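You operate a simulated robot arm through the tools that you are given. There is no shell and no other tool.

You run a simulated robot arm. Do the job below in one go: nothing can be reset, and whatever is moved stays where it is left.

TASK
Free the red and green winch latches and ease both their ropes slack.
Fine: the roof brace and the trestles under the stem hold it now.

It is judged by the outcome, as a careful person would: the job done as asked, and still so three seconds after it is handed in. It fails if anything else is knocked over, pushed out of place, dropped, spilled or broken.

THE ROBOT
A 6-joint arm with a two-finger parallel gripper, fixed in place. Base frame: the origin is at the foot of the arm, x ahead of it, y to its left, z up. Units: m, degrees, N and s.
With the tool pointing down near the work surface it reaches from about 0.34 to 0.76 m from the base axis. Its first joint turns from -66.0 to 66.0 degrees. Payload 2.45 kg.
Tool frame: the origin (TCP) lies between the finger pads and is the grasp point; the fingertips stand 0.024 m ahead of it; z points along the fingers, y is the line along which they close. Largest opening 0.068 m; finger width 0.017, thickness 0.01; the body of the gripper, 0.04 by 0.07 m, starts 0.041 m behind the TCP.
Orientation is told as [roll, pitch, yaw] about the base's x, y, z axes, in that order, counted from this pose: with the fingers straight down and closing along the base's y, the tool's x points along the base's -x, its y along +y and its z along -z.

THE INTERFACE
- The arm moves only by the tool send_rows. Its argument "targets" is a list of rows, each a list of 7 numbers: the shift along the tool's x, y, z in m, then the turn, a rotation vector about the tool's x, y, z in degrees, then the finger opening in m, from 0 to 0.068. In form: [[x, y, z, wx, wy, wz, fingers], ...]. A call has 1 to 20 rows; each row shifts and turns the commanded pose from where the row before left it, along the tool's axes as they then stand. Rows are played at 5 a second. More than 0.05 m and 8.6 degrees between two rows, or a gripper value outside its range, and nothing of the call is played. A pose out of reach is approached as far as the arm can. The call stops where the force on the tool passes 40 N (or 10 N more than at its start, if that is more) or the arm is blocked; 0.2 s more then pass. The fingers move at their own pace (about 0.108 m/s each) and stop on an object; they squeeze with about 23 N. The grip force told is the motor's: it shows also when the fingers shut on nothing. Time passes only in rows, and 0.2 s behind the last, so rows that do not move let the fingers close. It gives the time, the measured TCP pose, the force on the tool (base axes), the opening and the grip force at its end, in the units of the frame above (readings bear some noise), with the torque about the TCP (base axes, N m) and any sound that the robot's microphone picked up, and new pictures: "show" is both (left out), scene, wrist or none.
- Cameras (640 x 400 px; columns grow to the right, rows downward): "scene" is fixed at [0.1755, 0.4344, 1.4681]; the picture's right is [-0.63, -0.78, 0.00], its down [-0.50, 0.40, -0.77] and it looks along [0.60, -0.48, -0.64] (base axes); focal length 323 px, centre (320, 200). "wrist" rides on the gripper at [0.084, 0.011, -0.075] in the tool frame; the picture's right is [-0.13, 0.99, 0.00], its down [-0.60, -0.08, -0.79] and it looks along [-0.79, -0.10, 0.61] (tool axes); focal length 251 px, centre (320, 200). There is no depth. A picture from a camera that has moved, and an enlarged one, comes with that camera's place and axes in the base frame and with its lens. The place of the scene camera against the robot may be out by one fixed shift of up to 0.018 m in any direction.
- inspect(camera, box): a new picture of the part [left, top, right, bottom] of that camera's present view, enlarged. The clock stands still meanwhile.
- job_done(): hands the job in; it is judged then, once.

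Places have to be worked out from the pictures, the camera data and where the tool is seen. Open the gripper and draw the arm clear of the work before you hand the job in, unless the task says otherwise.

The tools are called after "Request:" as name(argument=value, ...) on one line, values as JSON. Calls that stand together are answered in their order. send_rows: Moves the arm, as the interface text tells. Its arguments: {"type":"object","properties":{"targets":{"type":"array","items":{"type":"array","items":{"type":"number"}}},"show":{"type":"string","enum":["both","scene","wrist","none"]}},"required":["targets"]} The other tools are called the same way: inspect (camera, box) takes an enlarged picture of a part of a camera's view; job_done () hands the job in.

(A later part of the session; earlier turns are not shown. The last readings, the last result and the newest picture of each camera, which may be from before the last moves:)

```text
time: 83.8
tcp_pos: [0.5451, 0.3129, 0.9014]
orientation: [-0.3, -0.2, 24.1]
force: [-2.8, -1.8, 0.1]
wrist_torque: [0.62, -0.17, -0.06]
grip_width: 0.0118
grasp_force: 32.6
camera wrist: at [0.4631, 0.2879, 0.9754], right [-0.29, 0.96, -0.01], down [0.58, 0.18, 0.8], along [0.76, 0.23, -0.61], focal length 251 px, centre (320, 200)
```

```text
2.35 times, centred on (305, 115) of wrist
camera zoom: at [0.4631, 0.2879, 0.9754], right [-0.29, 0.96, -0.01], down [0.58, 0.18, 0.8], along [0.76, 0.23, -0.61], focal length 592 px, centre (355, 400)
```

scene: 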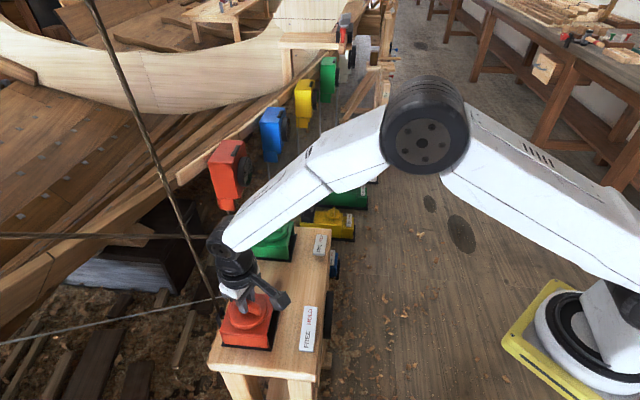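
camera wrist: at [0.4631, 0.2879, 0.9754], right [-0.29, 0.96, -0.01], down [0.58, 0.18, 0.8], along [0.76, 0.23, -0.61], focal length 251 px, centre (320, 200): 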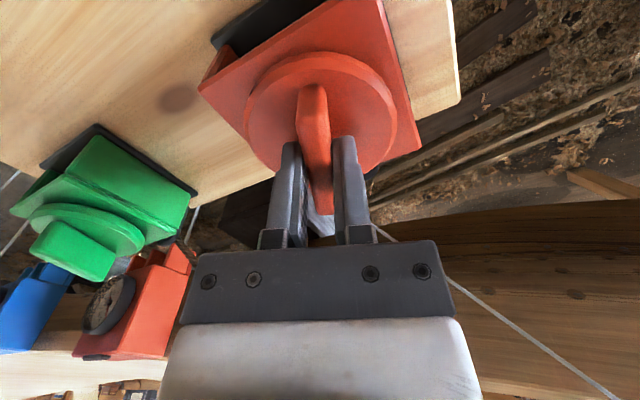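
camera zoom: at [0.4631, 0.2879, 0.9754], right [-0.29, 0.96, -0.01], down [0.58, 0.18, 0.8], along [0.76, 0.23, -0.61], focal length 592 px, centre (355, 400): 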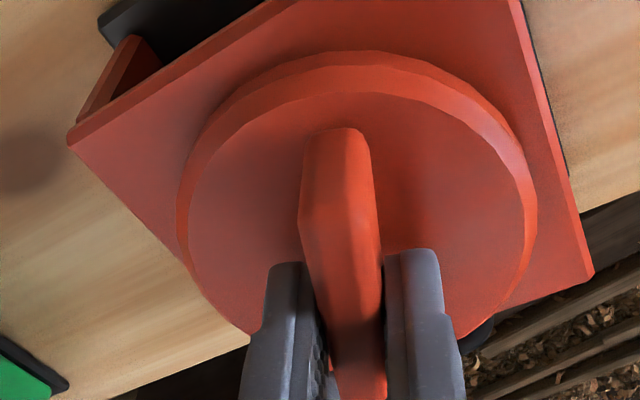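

The red handle is back at its original angle (24°), and the torque is low. I'll release it and step back to check the dial.

Request:
send_rows(targets=[[0, 0, 0, 0, 0, 0, 0.03], [0, 0, 0, 0, 0, 0, 0.05], [0, 0, -0.03, 0, 0, 0, 0.05], [0, 0, -0.03, 0, 0, 0, 0.05], [0.0387, -0.0114, 0, 0, 0, 0, 0.068], [0.0387, -0.0114, 0, 0, 0, 0, 0.068], [0.0387, -0.0114, 0, 0, 0, 0, 0.068], [0.0387, -0.0114, 0, 0, 0, 0, 0.068], [0.0387, -0.0114, 0, 0, 0, 0, 0.068], [0.0387, -0.0114, 0, 0, 0, 0, 0.068], [0, 0, 0, 0, 0, -7, 0.068], [0, 0, 0, 0, 0, -7, 0.068], [0, 0, 0, 0, 0, -7, 0.068]])

Request:
inspect(camera="wrist", box=[170, 30, 330, 130])

Request:
inspect(camera="scene", box=[0, 200, 320, 400])

```text
time: 86.6
tcp_pos: [0.3619, 0.158, 0.9582]
orientation: [-0.3, -0.1, 45.1]
force: [-0.1, 0.0, 0.2]
wrist_torque: [0.02, 0.01, 0.04]
grip_width: 0.0679
grasp_force: 0.0
camera wrist: at [0.2932, 0.1038, 1.0347], right [-0.61, 0.79, -0.01], down [0.48, 0.38, 0.79], along [0.63, 0.48, -0.61], focal length 251 px, centre (320, 200)
```

scene: 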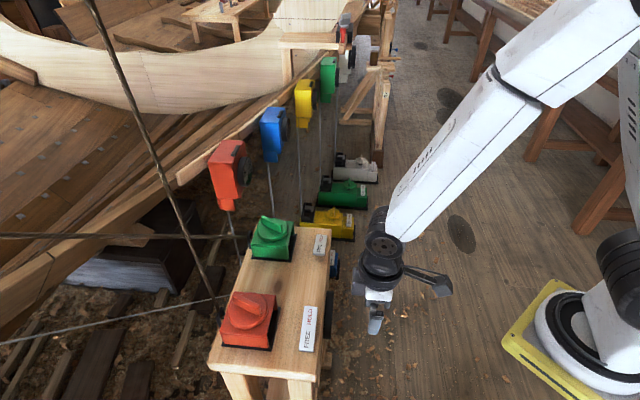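
wrist: 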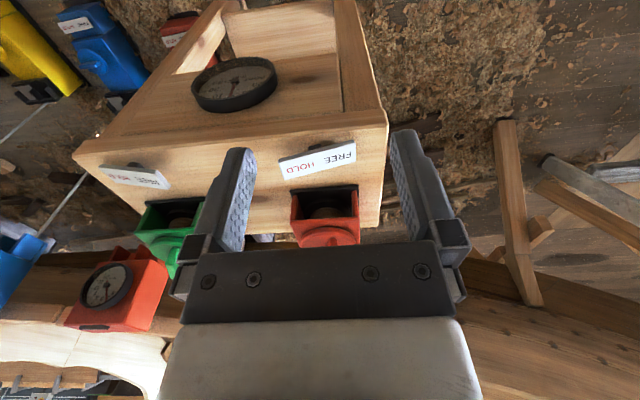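

```text
4.00 times, centred on (250, 80) of wrist
camera zoom: at [0.2932, 0.1038, 1.0347], right [-0.61, 0.79, -0.01], down [0.48, 0.38, 0.79], along [0.63, 0.48, -0.61], focal length 1006 px, centre (600, 680)
```

zoom: 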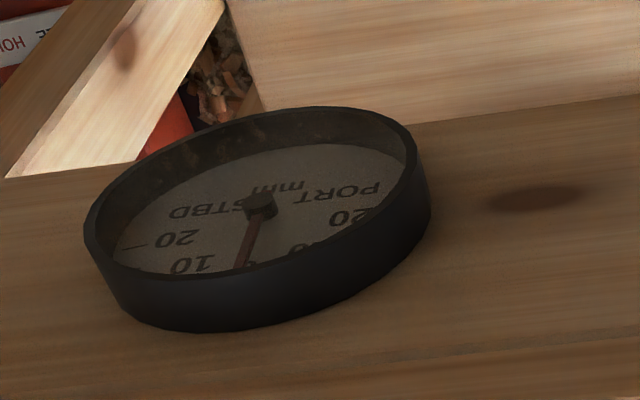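

```text
2.00 times, centred on (160, 300) of scene
camera zoom: at [0.1755, 0.4344, 1.4681], right [-0.63, -0.78, 0.0], down [-0.5, 0.4, -0.77], along [0.6, -0.48, -0.64], focal length 646 px, centre (640, 0)
```

zoom: 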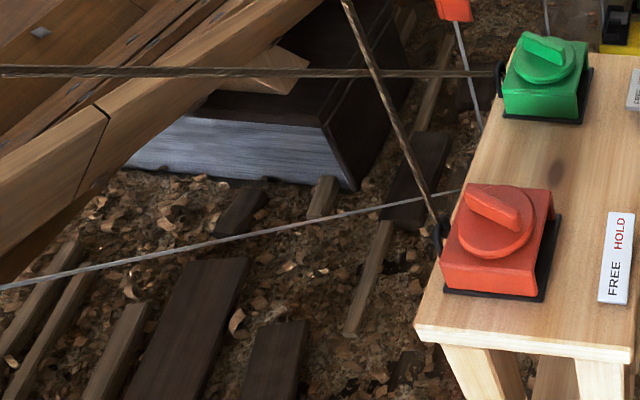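

The dial is back at 0, so my accidental winding is undone and red is at its original angle with its latch FREE. Next is the green latch, so I'll measure the green rocker and handle from here.

Request:
inspect(camera="wrist", box=[60, 140, 240, 280])

Request:
inspect(camera="scene", box=[230, 200, 358, 280])

```text
2.86 times, centred on (150, 210) of wrist
camera zoom: at [0.2932, 0.1038, 1.0347], right [-0.61, 0.79, -0.01], down [0.48, 0.38, 0.79], along [0.63, 0.48, -0.61], focal length 718 px, centre (806, 171)
```

zoom: 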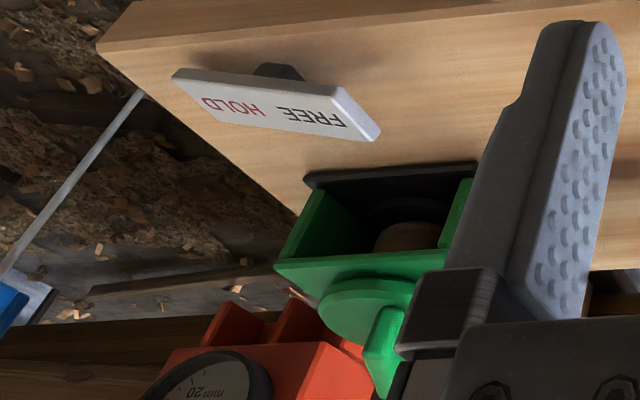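

```text
5.00 times, centred on (294, 240) of scene
camera zoom: at [0.1755, 0.4344, 1.4681], right [-0.63, -0.78, 0.0], down [-0.5, 0.4, -0.77], along [0.6, -0.48, -0.64], focal length 1615 px, centre (450, 0)
```

zoom: 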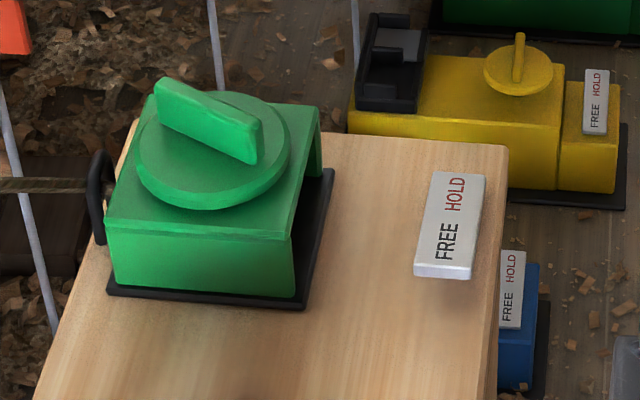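

The green rocker also has its FREE end up (HOLD). From the matching geometry I place its press point at about (0.606, 0.087). I'll hover there with closed fingers and check.

Request:
send_rows(targets=[[-0.0204, -0.0371, 0.0, 0, 0, 0, 0.03], [-0.0204, -0.0371, 0.0, 0, 0, 0, 0.0], [-0.0204, -0.0371, 0.0, 0, 0, 0, 0.0], [-0.0204, -0.0371, 0.005, 0, 0, 0, 0.0], [-0.0204, -0.0371, 0.01, 0, 0, 0, 0.0], [-0.0202, -0.0371, 0.013, 0, 0, 0, 0.0]])

Request:
inspect(camera="wrist", box=[200, 30, 440, 200])

```text
time: 88.0
tcp_pos: [0.6049, 0.0876, 0.9358]
orientation: [-0.4, 0.0, 45.1]
force: [-0.7, -0.2, 0.3]
wrist_torque: [-0.01, 0.0, -0.06]
grip_width: 0.0002
grasp_force: 22.7
camera wrist: at [0.5364, 0.0351, 1.0115], right [-0.61, 0.79, -0.01], down [0.48, 0.37, 0.79], along [0.63, 0.48, -0.61], focal length 251 px, centre (320, 200)
```

scene: 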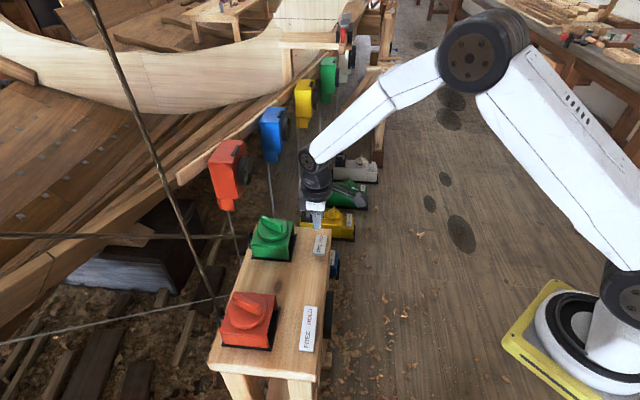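
wrist: 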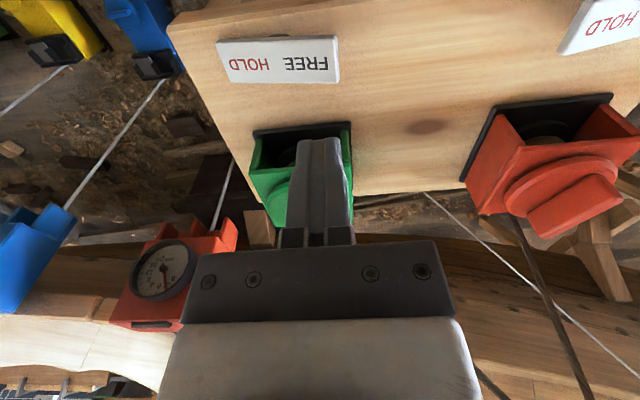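

```text
2.35 times, centred on (320, 115) of wrist
camera zoom: at [0.5364, 0.0351, 1.0115], right [-0.61, 0.79, -0.01], down [0.48, 0.37, 0.79], along [0.63, 0.48, -0.61], focal length 592 px, centre (320, 400)
```

zoom: 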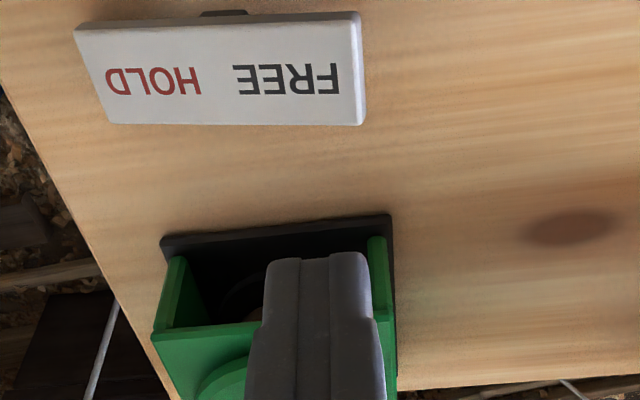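

The green rocker is under the fingertips (about 29 mm from its pivot), and I'll shift 4 mm toward its midline. Then I'll descend and press gently as before.

Request:
send_rows(targets=[[0.004, 0, 0.03, 0, 0, 0, 0.0], [0, 0, 0.03, 0, 0, 0, 0.0], [0, 0, 0.02, 0, 0, 0, 0.0], [0, 0, 0.004, 0, 0, 0, 0.0], [0, 0, 0.003, 0, 0, 0, 0.0], [0, 0, 0, 0, 0, 0, 0.0]], show="wrist")

```text
time: 89.4
tcp_pos: [0.6025, 0.0831, 0.8464]
orientation: [-0.5, 0.0, 45.2]
force: [0.0, 0.2, 0.3]
wrist_torque: [0.0, -0.01, 0.0]
grip_width: 0.0003
grasp_force: 22.6
camera wrist: at [0.5345, 0.0302, 0.9209], right [-0.61, 0.79, -0.01], down [0.48, 0.37, 0.79], along [0.63, 0.48, -0.61], focal length 251 px, centre (320, 200)
```

wrist: 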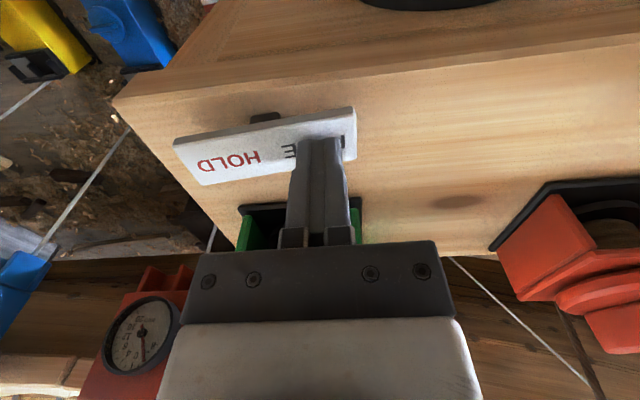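

The green rocker has flipped to FREE too. I'll lift off, step back and check both rockers and the dial.

Request:
send_rows(targets=[[0, 0, -0.03, 0, 0, 0, 0.0], [0, 0, -0.04, 0, 0, 0, 0.0], [0.02, 0.03, -0.03, 0, 0, 0, 0.0], [0.03, 0.037, 0, 0, 0, 0, 0.0], [0.03, 0.037, 0, 0, 0, 0, 0.0], [0.03, 0.037, 0, 0, 0, 0, 0.0]])

Request:
inspect(camera="wrist", box=[160, 0, 400, 150])

Request:
inspect(camera="scene", box=[210, 200, 370, 360])

```text
time: 90.8
tcp_pos: [0.4235, 0.1039, 0.9456]
orientation: [-0.4, -0.1, 45.1]
force: [0.3, 0.5, 0.0]
wrist_torque: [-0.01, -0.01, -0.02]
grip_width: 0.0
grasp_force: 22.4
camera wrist: at [0.3552, 0.0493, 1.0196], right [-0.61, 0.79, -0.01], down [0.48, 0.37, 0.79], along [0.63, 0.48, -0.61], focal length 251 px, centre (320, 200)
```

scene: 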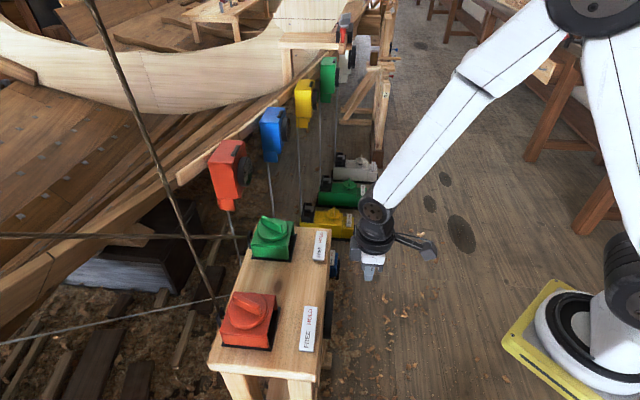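
wrist: 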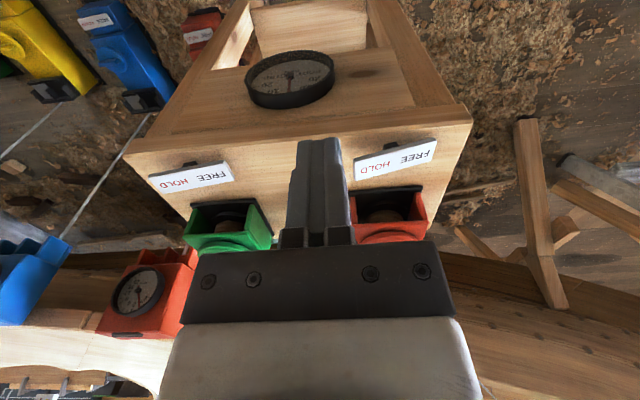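

```text
2.67 times, centred on (280, 75) of wrist
camera zoom: at [0.3552, 0.0493, 1.0196], right [-0.61, 0.79, -0.01], down [0.48, 0.37, 0.79], along [0.63, 0.48, -0.61], focal length 670 px, centre (427, 533)
```

zoom: 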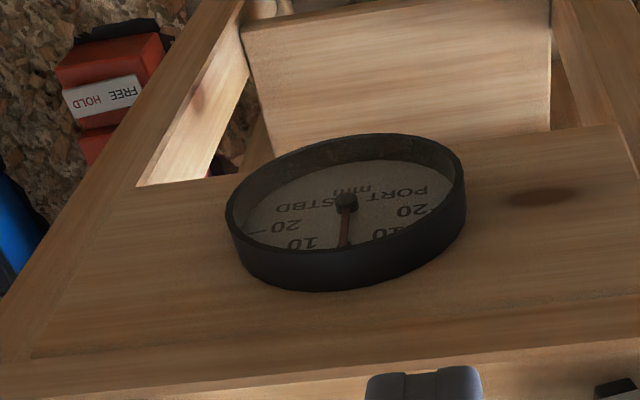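

```text
2.50 times, centred on (290, 280) of scene
camera zoom: at [0.1755, 0.4344, 1.4681], right [-0.63, -0.78, 0.0], down [-0.5, 0.4, -0.77], along [0.6, -0.48, -0.64], focal length 808 px, centre (395, 0)
```

zoom: 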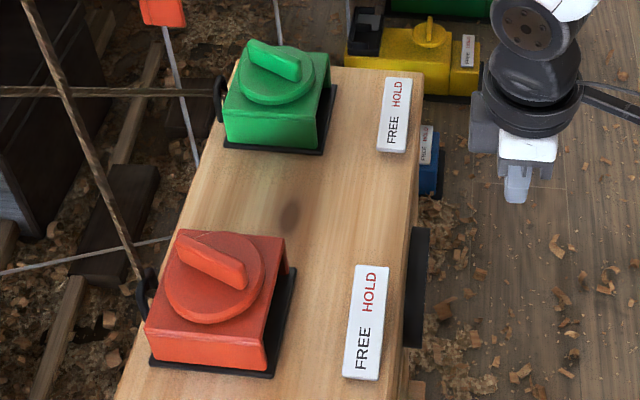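

Both rockers are now at FREE, both handles stayed put, and the dial reads 0. I'll start easing with red, going to its handle again (yaw 24°).

Request:
send_rows(targets=[[0, 0, 0, 0, 0, 7, 0.05], [0, 0, 0, 0, 0, 7, 0.05], [0, 0, 0, 0, 0, 7.1, 0.05], [-0.0328, 0.0236, 0, 0, 0, 0, 0.05], [-0.0328, 0.0236, 0, 0, 0, 0, 0.05], [-0.0328, 0.0236, 0, 0, 0, 0, 0.05], [-0.0328, 0.0236, 0, 0, 0, 0, 0.05], [-0.0328, 0.0236, 0, 0, 0, 0, 0.05], [-0.0328, 0.0236, 0, 0, 0, 0, 0.05]], show="wrist")

Request:
inspect(camera="wrist", box=[240, 20, 400, 180])

```text
time: 92.8
tcp_pos: [0.5464, 0.3114, 0.9444]
orientation: [-0.4, -0.3, 24.0]
force: [-0.1, 0.2, 0.4]
wrist_torque: [0.01, 0.01, -0.03]
grip_width: 0.05
grasp_force: 0.0
camera wrist: at [0.4641, 0.2878, 1.0188], right [-0.28, 0.96, 0.0], down [0.58, 0.18, 0.8], along [0.76, 0.22, -0.61], focal length 251 px, centre (320, 200)
```

wrist: 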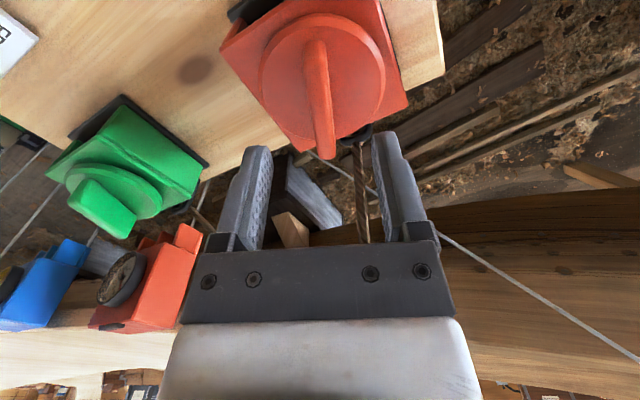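

```text
2.50 times, centred on (320, 100) of wrist
camera zoom: at [0.4641, 0.2878, 1.0188], right [-0.28, 0.96, 0.0], down [0.58, 0.18, 0.8], along [0.76, 0.22, -0.61], focal length 629 px, centre (320, 450)
```

zoom: 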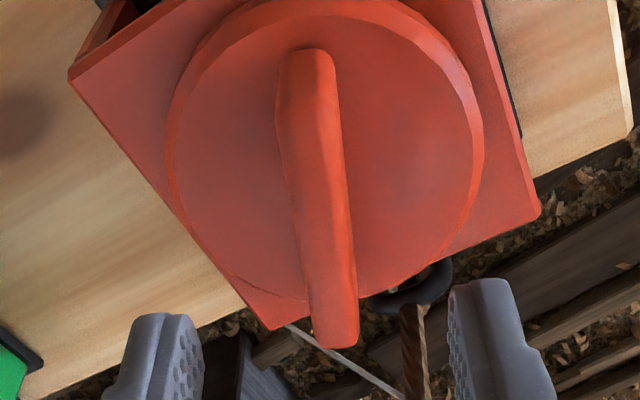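

Aligned. I'll descend, grip, and make the first small easing turn counter-clockwise.

Request:
send_rows(targets=[[0, 0.001, 0.02, 0, 0, 0, 0.05], [0, 0, 0.0235, 0, 0, 0, 0.05], [0, 0, 0, 0, 0, 0, 0.02], [0, 0, 0, 0, 0, 0, 0.0], [0, 0, 0, 0, 0, 0, 0.0], [0, 0, 0, 0, 0, -2, 0.0], [0, 0, 0, 0, 0, -2, 0.0], [0, 0, 0, 0, 0, 0, 0.0]], show="none")

```text
time: 94.6
tcp_pos: [0.547, 0.3144, 0.9004]
orientation: [-0.3, -0.1, 28.0]
force: [9.9, -14.1, -7.8]
wrist_torque: [0.83, -0.72, -0.15]
grip_width: 0.0119
grasp_force: 32.4
```

With the latch free it now turns past the old stop with only friction torque. I'll continue easing gently.

Request:
send_rows(targets=[[-0.0004, -0.001, 0.0004, 0, 0, 0, 0.0], [0, 0, 0, 0, 0, -2.0, 0.0], [0, 0, 0, 0, 0, -2.0, 0.0], [0, 0, 0, 0, 0, -2.0, 0.0], [0, 0, 0, 0, 0, -2.0, 0.0], [0, 0, 0, 0, 0, -2.0, 0.0], [0, 0, 0, 0, 0, 0, 0.0]], show="none")

```text
time: 96.2
tcp_pos: [0.546, 0.3135, 0.9014]
orientation: [-0.3, 0.0, 38.0]
force: [-3.0, -6.6, -10.4]
wrist_torque: [0.79, -0.06, -0.09]
grip_width: 0.0119
grasp_force: 32.9
```

Request:
send_rows(targets=[[0.0003, -0.0002, 0.0005, 0, 0, 0, 0.0], [0, 0, 0, 0, 0, -2.0, 0.0], [0, 0, 0, 0, 0, -2.0, 0.0], [0, 0, 0, 0, 0, -2.0, 0.0], [0, 0, 0, 0, 0, -2.0, 0.0], [0, 0, 0, 0, 0, -2.0, 0.0], [0, 0, 0, 0, 0, 0, 0.0]], show="scene")

Request:
inspect(camera="scene", box=[0, 0, 320, 200])

Request:
inspect(camera="scene", box=[0, 200, 320, 400])

```text
time: 97.8
tcp_pos: [0.5474, 0.3119, 0.9018]
orientation: [-0.3, 0.0, 48.0]
force: [-9.8, 9.5, -17.9]
wrist_torque: [0.67, 0.33, -0.08]
grip_width: 0.0118
grasp_force: 32.6
```

scene: 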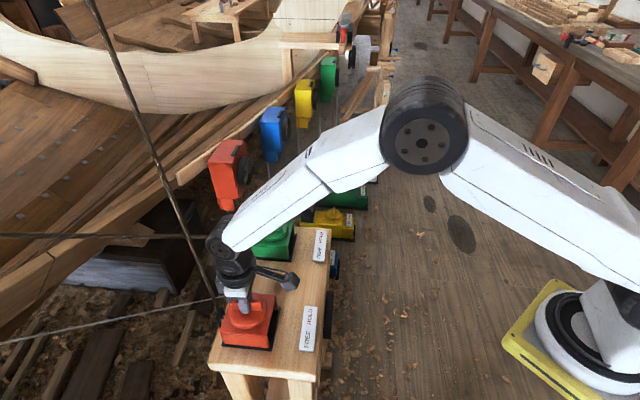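

```text
2.00 times, centred on (160, 100) of scene
camera zoom: at [0.1755, 0.4349, 1.4679], right [-0.63, -0.78, 0.0], down [-0.5, 0.4, -0.77], along [0.6, -0.48, -0.64], focal length 646 px, centre (640, 400)
```

zoom: 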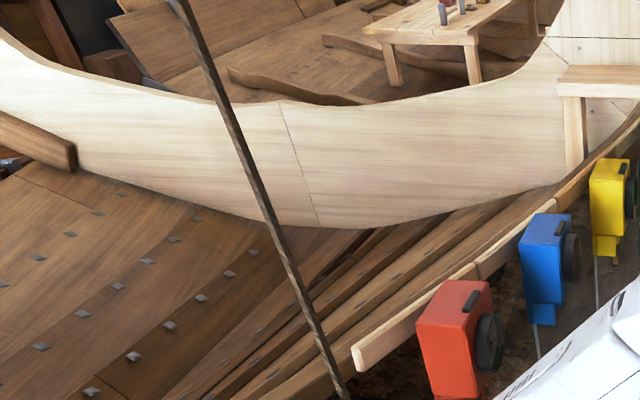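

```text
2.00 times, centred on (160, 300) of scene
camera zoom: at [0.1755, 0.4349, 1.4679], right [-0.63, -0.78, 0.0], down [-0.5, 0.4, -0.77], along [0.6, -0.48, -0.64], focal length 646 px, centre (640, 0)
```

zoom: 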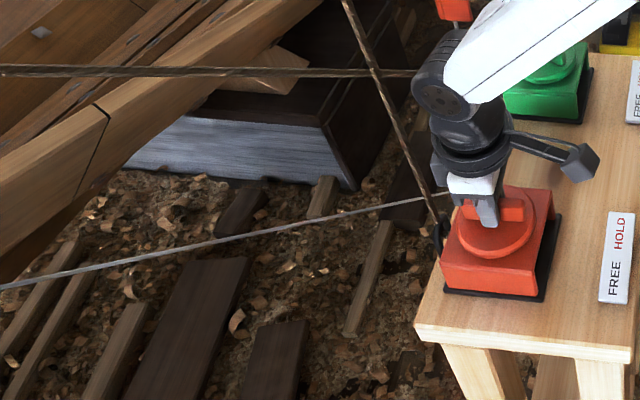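

Red is eased 24° from its original point and the ropes look straight. I'll ease another 20° and then check the dial.

Request:
send_rows(targets=[[0.0001, 0.0009, 0.0008, 0, 0, 0, 0.0], [0, 0, 0, 0, 0, -2.0, 0.0], [0, 0, 0, 0, 0, -2.0, 0.0], [0, 0, 0, 0, 0, -2.0, 0.0], [0, 0, 0, 0, 0, -2.0, 0.0], [0, 0, 0, 0, 0, -2.0, 0.0], [0, 0, 0, 0, 0, 0, 0.0]], show="none")

```text
time: 99.4
tcp_pos: [0.5476, 0.3128, 0.9009]
orientation: [-0.4, -0.1, 58.0]
force: [-0.5, 1.4, 2.9]
wrist_torque: [0.43, 0.49, -0.12]
grip_width: 0.012
grasp_force: 32.9
```

Request:
send_rows(targets=[[0, 0, 0, 0, 0, -2.0, 0.0], [0, 0, 0, 0, 0, -2.0, 0.0], [0, 0, 0, 0, 0, -2.0, 0.0], [0, 0, 0, 0, 0, -2.0, 0.0], [0, 0, 0, 0, 0, -2.0, 0.0], [0, 0, 0, 0, 0, 0, 0.0]], show="none")

```text
time: 100.8
tcp_pos: [0.5456, 0.313, 0.9013]
orientation: [-0.2, 0.2, 68.1]
force: [-11.2, -3.8, 15.1]
wrist_torque: [0.27, 0.69, -0.08]
grip_width: 0.0117
grasp_force: 32.8
```

Red is now eased 44° past its original position. I'll release and read the dial.

Request:
send_rows(targets=[[0, 0, 0, 0, 0, 0, 0.03], [0, 0, 0, 0, 0, 0, 0.05], [0, 0, -0.025, 0, 0, 0, 0.05], [0, 0, -0.025, 0, 0, 0, 0.05], [0.04, 0.0058, 0, 0, 0, 0, 0.05], [0.04, 0.0058, 0, 0, 0, 0, 0.05], [0.04, 0.0058, 0, 0, 0, 0, 0.05], [0.04, 0.0058, 0, 0, 0, 0, 0.05], [0.04, 0.0058, 0, 0, 0, 0, 0.05], [0.04, 0.0058, 0, 0, 0, 0, 0.05], [0, 0, 0, 0, 0, 7.7, 0.05], [0, 0, 0, 0, 0, 7.7, 0.05], [0, 0, 0, 0, 0, 7.7, 0.05]])

Request:
inspect(camera="wrist", box=[200, 20, 360, 120])

Request:
inspect(camera="scene", box=[100, 200, 340, 360])

```text
time: 103.6
tcp_pos: [0.4251, 0.1049, 0.9485]
orientation: [-0.4, -0.2, 44.8]
force: [0.1, 0.5, 0.0]
wrist_torque: [0.0, 0.0, 0.02]
grip_width: 0.0502
grasp_force: 0.0
camera wrist: at [0.3556, 0.0526, 1.0241], right [-0.61, 0.8, -0.01], down [0.48, 0.37, 0.79], along [0.63, 0.48, -0.61], focal length 251 px, centre (320, 200)
```

scene: 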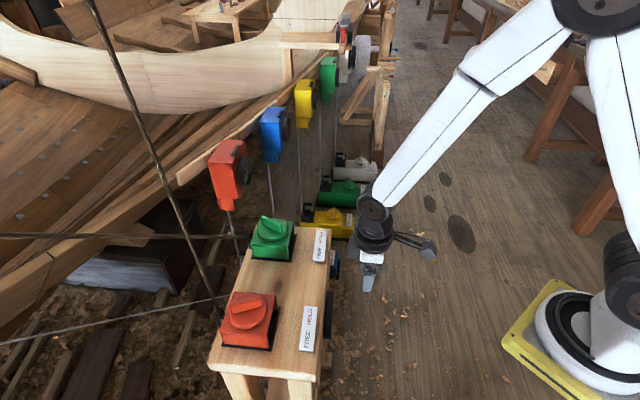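
wrist: 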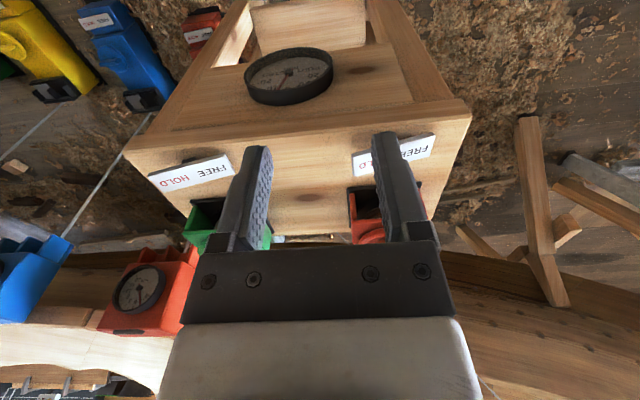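

```text
4.00 times, centred on (280, 70) of wrist
camera zoom: at [0.3556, 0.0526, 1.0241], right [-0.61, 0.8, -0.01], down [0.48, 0.37, 0.79], along [0.63, 0.48, -0.61], focal length 1006 px, centre (480, 720)
```

zoom: 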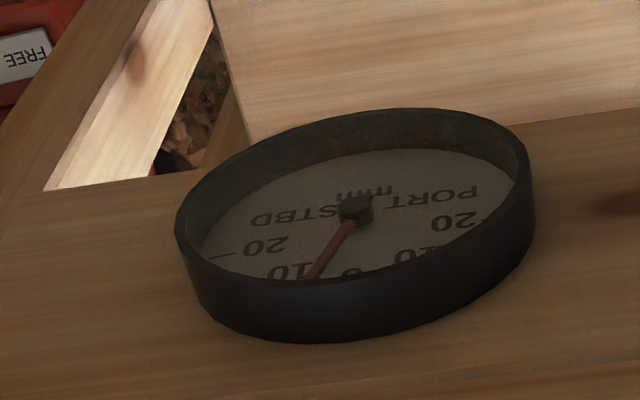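

```text
2.50 times, centred on (220, 280) of scene
camera zoom: at [0.1755, 0.4344, 1.4681], right [-0.63, -0.78, 0.0], down [-0.5, 0.4, -0.77], along [0.6, -0.48, -0.64], focal length 808 px, centre (570, 0)
```

zoom: 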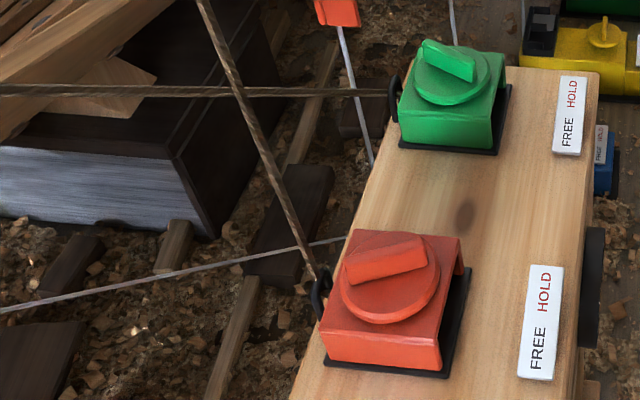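

Easing red 44° moved the stem about 5 mm to STBD, as expected with green still tight. So I must ease the two alternately to keep it balanced. Now green: I'll hover near its handle to measure it.

Request:
send_rows(targets=[[0, 0, 0, 0, 0, 7.6, 0.05], [0, 0, 0, 0, 0, 7.6, 0.05], [0, 0, 0, 0, 0, 7.6, 0.05], [-0.0372, -0.0124, -0.002, 0, 0, 0, 0.05], [-0.0372, -0.0124, -0.002, 0, 0, 0, 0.05], [-0.0372, -0.0124, -0.002, 0, 0, 0, 0.05], [-0.0372, -0.0124, -0.002, 0, 0, 0, 0.05], [-0.0372, -0.0124, -0.002, 0, 0, 0, 0.05], [-0.0372, -0.0124, -0.002, 0, 0, 0, 0.05]])

Request:
inspect(camera="wrist", box=[240, 20, 400, 180])

```text
time: 105.6
tcp_pos: [0.66, 0.119, 0.9631]
orientation: [-0.2, -0.1, 22.1]
force: [-0.1, 0.1, -0.5]
wrist_torque: [0.0, 0.0, 0.0]
grip_width: 0.0499
grasp_force: 0.0
camera wrist: at [0.5767, 0.0966, 1.0367], right [-0.25, 0.97, 0.0], down [0.59, 0.16, 0.8], along [0.77, 0.2, -0.61], focal length 251 px, centre (320, 200)
```

scene: 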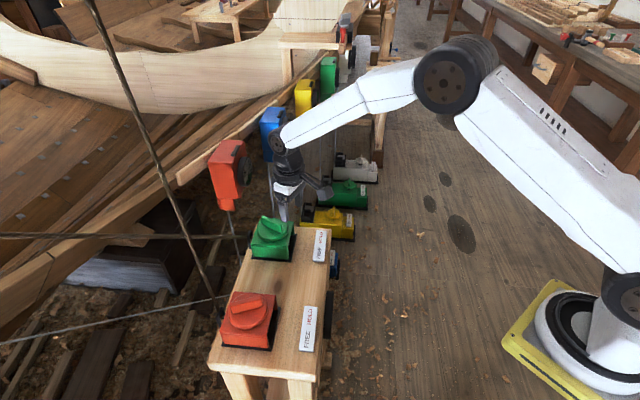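
wrist: 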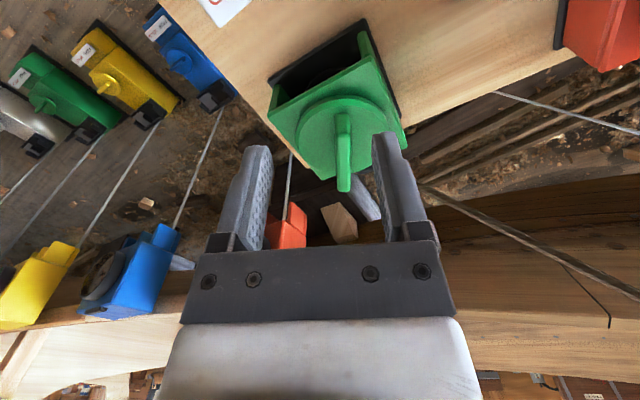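

```text
2.50 times, centred on (320, 100) of wrist
camera zoom: at [0.5767, 0.0966, 1.0367], right [-0.25, 0.97, 0.0], down [0.59, 0.16, 0.8], along [0.77, 0.2, -0.61], focal length 629 px, centre (320, 450)
```

zoom: 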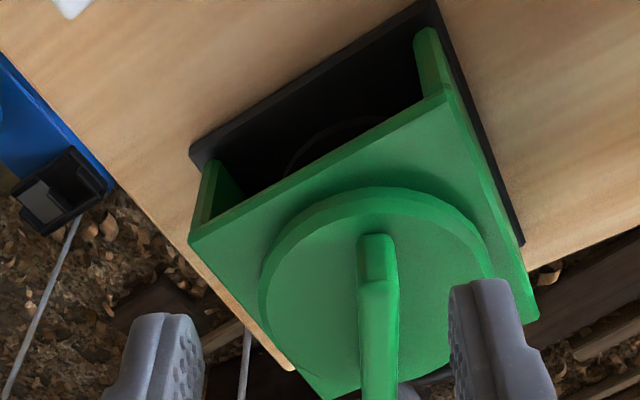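

The green knob axis works out at about (0.706, 0.150), with its handle near 21°. I'll move above it and check.

Request:
send_rows(targets=[[-0.0272, 0.0055, 0.008, 0, 0, 0.8, 0.05], [-0.0272, 0.0054, 0.01, 0, 0, 0, 0.05]])

Request:
inspect(camera="wrist", box=[240, 20, 400, 180])

```text
time: 106.2
tcp_pos: [0.7043, 0.1528, 0.9448]
orientation: [-0.3, -0.3, 21.3]
force: [-0.3, -0.2, -0.5]
wrist_torque: [0.01, 0.03, -0.04]
grip_width: 0.05
grasp_force: 0.1
camera wrist: at [0.6214, 0.1318, 1.0203], right [-0.24, 0.97, 0.0], down [0.59, 0.15, 0.8], along [0.77, 0.19, -0.61], focal length 251 px, centre (320, 200)
```

scene: 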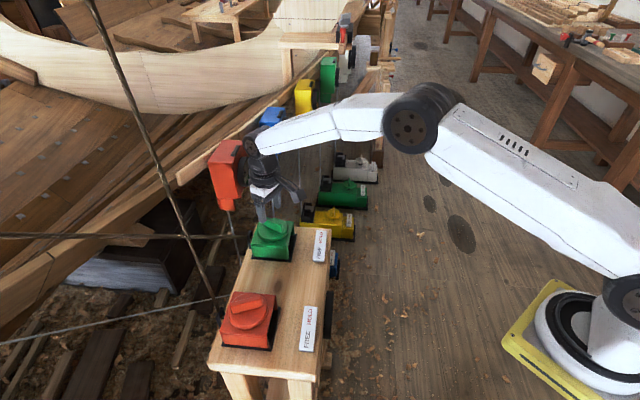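
wrist: 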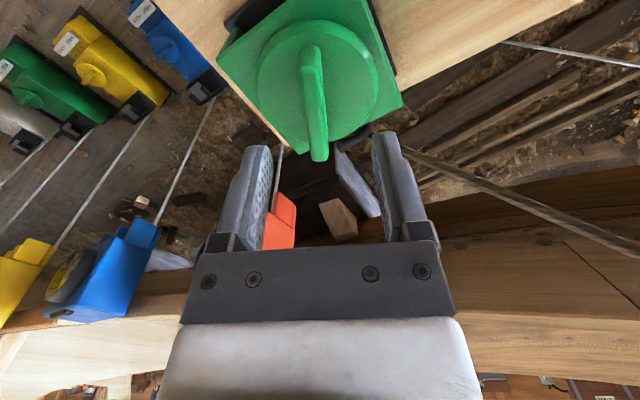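

```text
2.50 times, centred on (320, 100) of wrist
camera zoom: at [0.6214, 0.1318, 1.0203], right [-0.24, 0.97, 0.0], down [0.59, 0.15, 0.8], along [0.77, 0.19, -0.61], focal length 629 px, centre (320, 450)
```

zoom: 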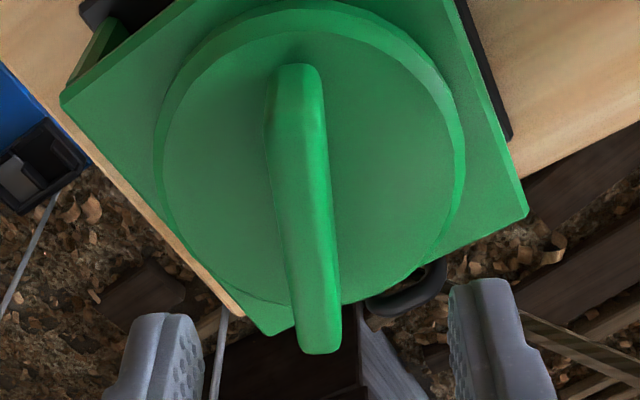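

The handle is about 2.5 mm to the left and 2° clockwise of the tool. I'll correct that, descend and grip.

Request:
send_rows(targets=[[-0.0012, -0.0028, 0.015, 0, 0, 2.0, 0.05], [0, 0, 0.015, 0, 0, 0, 0.05], [0, 0, 0.0135, 0, 0, 0, 0.05]], show="wrist")

```text
time: 107.0
tcp_pos: [0.7069, 0.1482, 0.9021]
orientation: [-0.3, -0.2, 19.3]
force: [0.5, -0.1, 0.1]
wrist_torque: [-0.02, 0.02, 0.01]
grip_width: 0.0498
grasp_force: 0.0
camera wrist: at [0.6238, 0.1305, 0.977], right [-0.2, 0.98, 0.0], down [0.59, 0.13, 0.8], along [0.78, 0.16, -0.6], focal length 251 px, centre (320, 200)
```

wrist: 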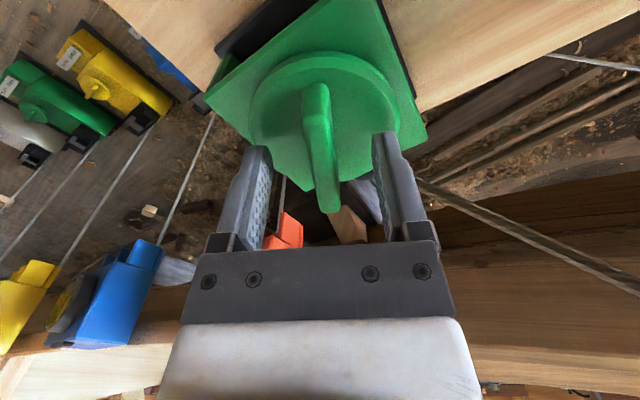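

The handle is centred between the fingers. I'll close and start easing green counter-clockwise.

Request:
send_rows(targets=[[0, 0, 0, 0, 0, 0, 0.02], [0, 0, 0, 0, 0, 0, 0.0], [0, 0, 0, 0, 0, 0, 0.0], [0, 0, 0, 0, 0, -2, 0.0], [0, 0, 0, 0, 0, -2, 0.0], [0, 0, 0, 0, 0, 0, 0.0]], show="none")

```text
time: 108.4
tcp_pos: [0.7085, 0.1501, 0.9032]
orientation: [-0.2, -0.3, 23.4]
force: [5.0, 20.0, -10.9]
wrist_torque: [0.83, -0.47, -0.07]
grip_width: 0.0117
grasp_force: 32.2
```

Green turns freely (−0.07 N·m). I'll relax the side load and continue.

Request:
send_rows(targets=[[-0.0008, 0.0008, 0.0005, 0, 0, 0, 0.0], [0, 0, 0, 0, 0, -2.0, 0.0], [0, 0, 0, 0, 0, -2.0, 0.0], [0, 0, 0, 0, 0, -2.0, 0.0], [0, 0, 0, 0, 0, -2.0, 0.0], [0, 0, 0, 0, 0, -2.0, 0.0], [0, 0, 0, 0, 0, 0, 0.0]], show="none")

```text
time: 110.0
tcp_pos: [0.7077, 0.1504, 0.9024]
orientation: [-0.3, -0.2, 33.4]
force: [-8.4, 18.0, 0.7]
wrist_torque: [0.26, 0.79, -0.07]
grip_width: 0.0116
grasp_force: 32.3
```

Request:
send_rows(targets=[[0, 0.0011, 0, 0, 0, 0, 0.0], [0, 0, 0, 0, 0, -2.0, 0.0], [0, 0, 0, 0, 0, -2.0, 0.0], [0, 0, 0, 0, 0, -2.0, 0.0], [0, 0, 0, 0, 0, -2.0, 0.0], [0, 0, 0, 0, 0, -2.0, 0.0], [0, 0, 0, 0, 0, 0, 0.0]], show="wrist")

Request:
inspect(camera="wrist", box=[190, 30, 420, 200])

```text
time: 111.6
tcp_pos: [0.7079, 0.1501, 0.9026]
orientation: [-0.4, -0.2, 43.4]
force: [-6.4, 13.1, 1.8]
wrist_torque: [1.1, -0.15, -0.05]
grip_width: 0.0117
grasp_force: 33.0
camera wrist: at [0.6378, 0.099, 0.977], right [-0.59, 0.81, -0.01], down [0.49, 0.36, 0.8], along [0.65, 0.46, -0.61], focal length 251 px, centre (320, 200)
```

wrist: 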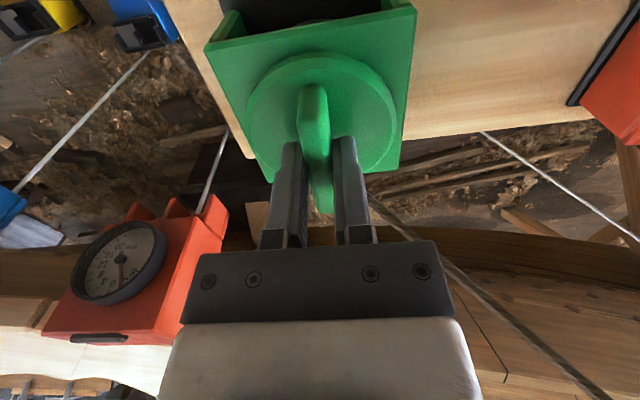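

```text
2.35 times, centred on (305, 115) of wrist
camera zoom: at [0.6378, 0.099, 0.977], right [-0.59, 0.81, -0.01], down [0.49, 0.36, 0.8], along [0.65, 0.46, -0.61], focal length 592 px, centre (355, 400)
```

zoom: 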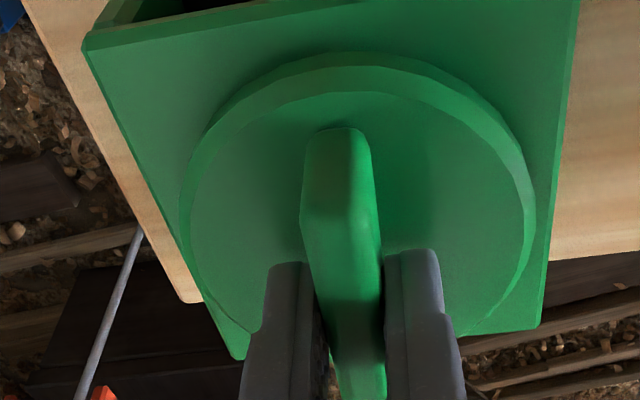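

Request:
send_rows(targets=[[-0.0001, 0.0009, -0.0001, 0, 0, 0, 0.0], [0, 0, 0, 0, 0, -2.0, 0.0], [0, 0, 0, 0, 0, -2.0, 0.0], [0, 0, 0, 0, 0, -2.0, 0.0], [0, 0, 0, 0, 0, -2.0, 0.0], [0, 0, 0, 0, 0, -2.0, 0.0], [0, 0, 0, 0, 0, 0, 0.0]], show="none")

```text
time: 113.2
tcp_pos: [0.7088, 0.1493, 0.9027]
orientation: [-0.5, -0.1, 53.4]
force: [7.5, 6.3, 6.7]
wrist_torque: [0.6, 0.31, -0.09]
grip_width: 0.012
grasp_force: 32.6
```

Request:
send_rows(targets=[[-0.0006, -0.0002, -0.0003, 0, 0, 0, 0.0], [0, 0, 0, 0, 0, -2.0, 0.0], [0, 0, 0, 0, 0, -2.0, 0.0], [0, 0, 0, 0, 0, -2.0, 0.0], [0, 0, 0, 0, 0, -2.0, 0.0], [0, 0, 0, 0, 0, -2.0, 0.0], [0, 0, 0, 0, 0, 0, 0.0]], show="none")

```text
time: 114.8
tcp_pos: [0.7084, 0.1488, 0.9028]
orientation: [-0.5, 0.0, 63.3]
force: [12.5, -6.7, 7.0]
wrist_torque: [1.07, -0.11, -0.14]
grip_width: 0.012
grasp_force: 32.9
```

Green is eased 44°, matching red. I'll release and check the dial to confirm the direction is right.

Request:
send_rows(targets=[[0, 0, 0, 0, 0, 0, 0.03], [0, 0, 0, 0, 0, 0, 0.05], [0, 0, -0.025, 0, 0, 0, 0.05], [0, 0, -0.02, 0, 0, 0, 0.05], [0.024, 0.0335, 0, 0, 0, 0, 0.05], [0.024, 0.0335, 0, 0, 0, 0, 0.05], [0.024, 0.0335, 0, 0, 0, 0, 0.05], [0.024, 0.0335, 0, 0, 0, 0, 0.05], [0.024, 0.0335, 0, 0, 0, 0, 0.05], [0.024, 0.0335, 0, 0, 0, 0, 0.05], [0.024, 0.0335, 0, 0, 0, 0, 0.05], [0, 0, 0, 0, 0, 6.1, 0.05], [0, 0, 0, 0, 0, 6.1, 0.05], [0, 0, 0, 0, 0, 6.1, 0.05]])

Request:
inspect(camera="wrist", box=[200, 20, 360, 120])

Request:
inspect(camera="scene", box=[100, 200, 340, 360])

Request:
inspect(camera="scene", box=[0, 0, 320, 300])

```text
time: 117.8
tcp_pos: [0.4233, 0.1052, 0.9456]
orientation: [-0.4, -0.1, 44.9]
force: [0.2, 0.0, -0.8]
wrist_torque: [0.0, 0.0, 0.01]
grip_width: 0.0497
grasp_force: 0.0
camera wrist: at [0.3543, 0.0526, 1.0201], right [-0.61, 0.79, -0.01], down [0.48, 0.37, 0.79], along [0.63, 0.48, -0.61], focal length 251 px, centre (320, 200)
```

scene: 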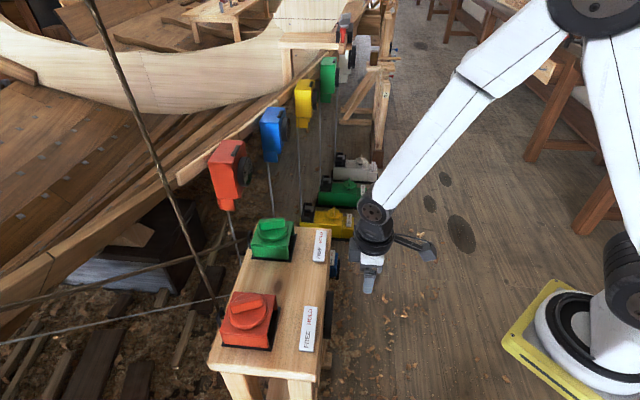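
wrist: 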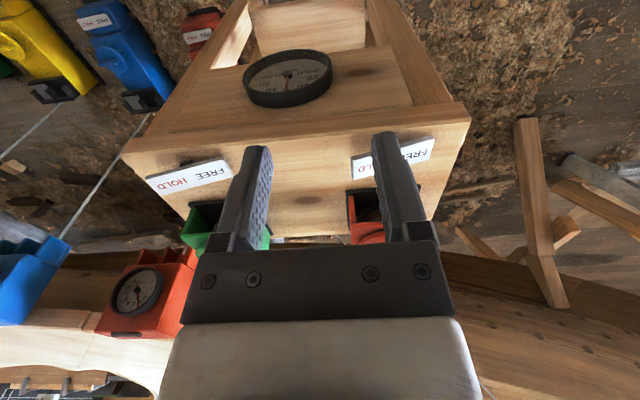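

```text
4.00 times, centred on (280, 70) of wrist
camera zoom: at [0.3543, 0.0526, 1.0201], right [-0.61, 0.79, -0.01], down [0.48, 0.37, 0.79], along [0.63, 0.48, -0.61], focal length 1006 px, centre (480, 720)
```

zoom: 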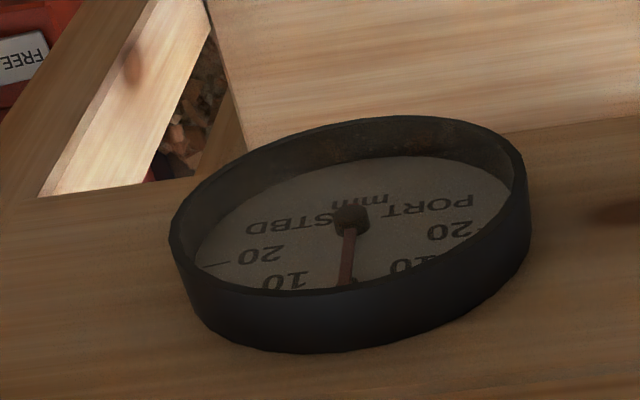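

```text
2.50 times, centred on (220, 280) of scene
camera zoom: at [0.1755, 0.4344, 1.4681], right [-0.63, -0.78, 0.0], down [-0.5, 0.4, -0.77], along [0.6, -0.48, -0.64], focal length 808 px, centre (570, 0)
```

zoom: 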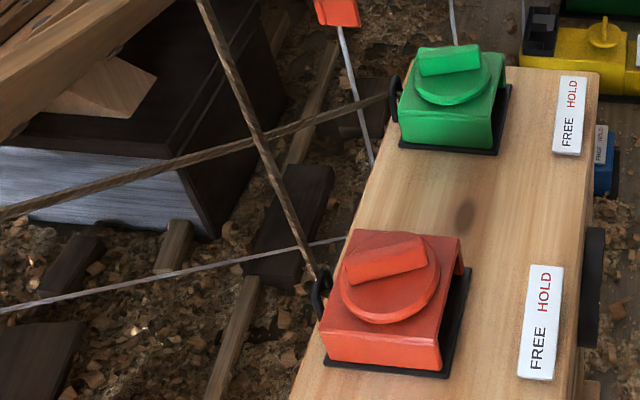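

```text
1.33 times, centred on (160, 150) of scene
camera zoom: at [0.1755, 0.4344, 1.4681], right [-0.63, -0.78, 0.0], down [-0.5, 0.4, -0.77], along [0.6, -0.48, -0.64], focal length 431 px, centre (533, 267)
```

zoom: 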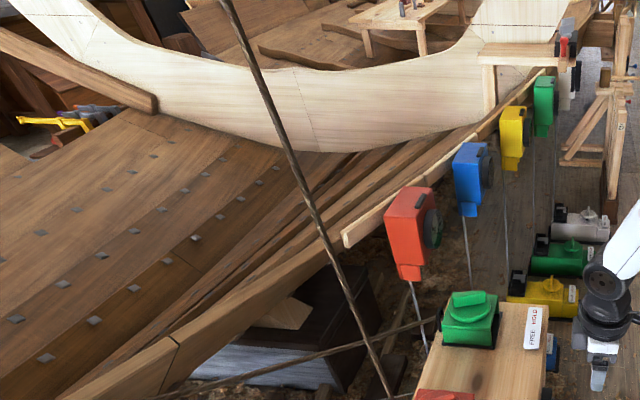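

Very good: the green rope now hangs visibly slack and the dial is back at 0, so the brace is holding. I'll check whether the red rope is slack too.

Request:
inspect(camera="scene", box=[0, 0, 320, 200])

Request:
inspect(camera="scene", box=[130, 150, 260, 320])

```text
2.00 times, centred on (160, 100) of scene
camera zoom: at [0.1755, 0.4344, 1.4681], right [-0.63, -0.78, 0.0], down [-0.5, 0.4, -0.77], along [0.6, -0.48, -0.64], focal length 646 px, centre (640, 400)
```

zoom: 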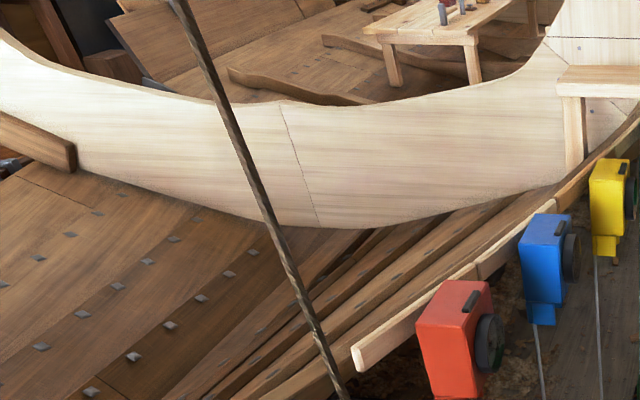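

```text
2.35 times, centred on (195, 235) of scene
camera zoom: at [0.1755, 0.4344, 1.4681], right [-0.63, -0.78, 0.0], down [-0.5, 0.4, -0.77], along [0.6, -0.48, -0.64], focal length 760 px, centre (614, 118)
```

zoom: 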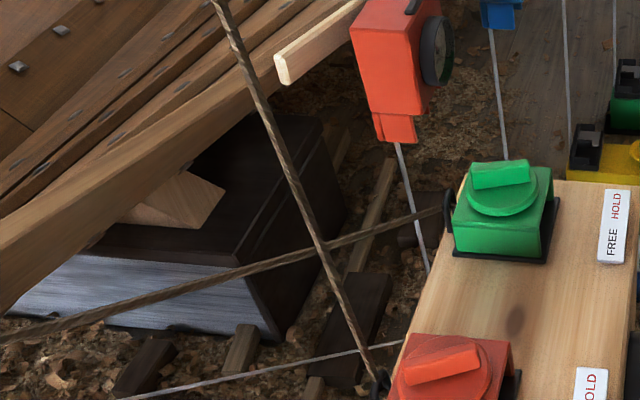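

From this angle I can't judge slack on the near-vertical red rope. I'll ease red further while the dial is at 0. If red is already slack, the dial won't move.

Request:
send_rows(targets=[[0, 0, 0, 0, 0, -7.7, 0.05], [0, 0, 0, 0, 0, -7.7, 0.05], [0, 0, 0, 0, 0, -7.7, 0.05], [-0.0398, -0.006, 0, 0, 0, 0, 0.05], [-0.0398, -0.006, 0, 0, 0, 0, 0.05], [-0.0398, -0.006, 0, 0, 0, 0, 0.05], [-0.0398, -0.006, 0, 0, 0, 0, 0.05], [-0.0398, -0.006, 0, 0, 0, 0, 0.05], [-0.0398, -0.006, 0, 0, 0, 0, 0.05]], show="wrist")

Request:
inspect(camera="wrist", box=[240, 20, 400, 180])

```text
time: 119.8
tcp_pos: [0.5441, 0.3139, 0.9433]
orientation: [-0.4, 0.0, 68.1]
force: [0.5, 0.3, 0.6]
wrist_torque: [0.01, 0.03, 0.01]
grip_width: 0.05
grasp_force: 0.0
camera wrist: at [0.5006, 0.2395, 1.0185], right [-0.87, 0.49, -0.01], down [0.29, 0.53, 0.79], along [0.39, 0.69, -0.61], focal length 251 px, centre (320, 200)
```

wrist: 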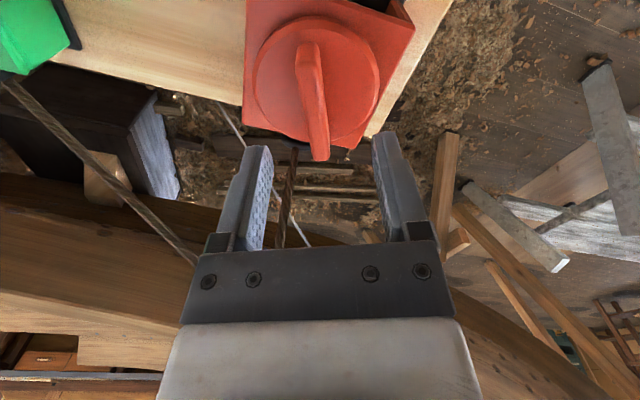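

```text
2.50 times, centred on (320, 100) of wrist
camera zoom: at [0.5006, 0.2395, 1.0185], right [-0.87, 0.49, -0.01], down [0.29, 0.53, 0.79], along [0.39, 0.69, -0.61], focal length 629 px, centre (320, 450)
```

zoom: 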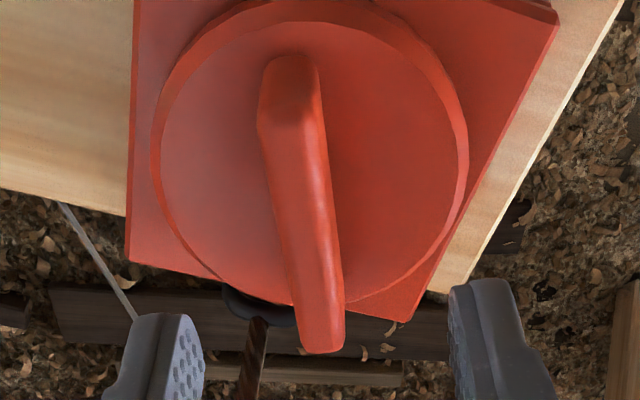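

Aligned to about 3 mm. I'll correct that, descend, grip, and ease further.

Request:
send_rows(targets=[[0, -0.0028, 0.02, 0, 0, 0.8, 0.05], [0, 0, 0.022, 0, 0, 0, 0.05], [0, 0, 0, 0, 0, 0, 0.02], [0, 0, 0, 0, 0, 0, 0.0], [0, 0, 0, 0, 0, 0, 0.0], [0, 0, 0, 0, 0, -2, 0.0], [0, 0, 0, 0, 0, -2, 0.0], [0, 0, 0, 0, 0, -2, 0.0], [0, 0, 0, 0, 0, 0, 0.0]], show="none")

```text
time: 121.8
tcp_pos: [0.5477, 0.3144, 0.9027]
orientation: [-0.3, 0.1, 73.3]
force: [2.3, 15.9, -19.4]
wrist_torque: [0.92, 0.31, -0.12]
grip_width: 0.0119
grasp_force: 32.1
```

Request:
send_rows(targets=[[-0.0008, 0, 0.0009, 0, 0, 0, 0.0], [0, 0, 0, 0, 0, -2.0, 0.0], [0, 0, 0, 0, 0, -2.0, 0.0], [0, 0, 0, 0, 0, -2.0, 0.0], [0, 0, 0, 0, 0, -2.0, 0.0], [0, 0, 0, 0, 0, -2.0, 0.0], [0, 0, 0, 0, 0, 0, 0.0]], show="none")

```text
time: 123.4
tcp_pos: [0.5461, 0.3135, 0.9017]
orientation: [0.0, 0.3, 83.3]
force: [-19.4, 10.8, -14.8]
wrist_torque: [0.74, 0.36, -0.05]
grip_width: 0.012
grasp_force: 32.8
```

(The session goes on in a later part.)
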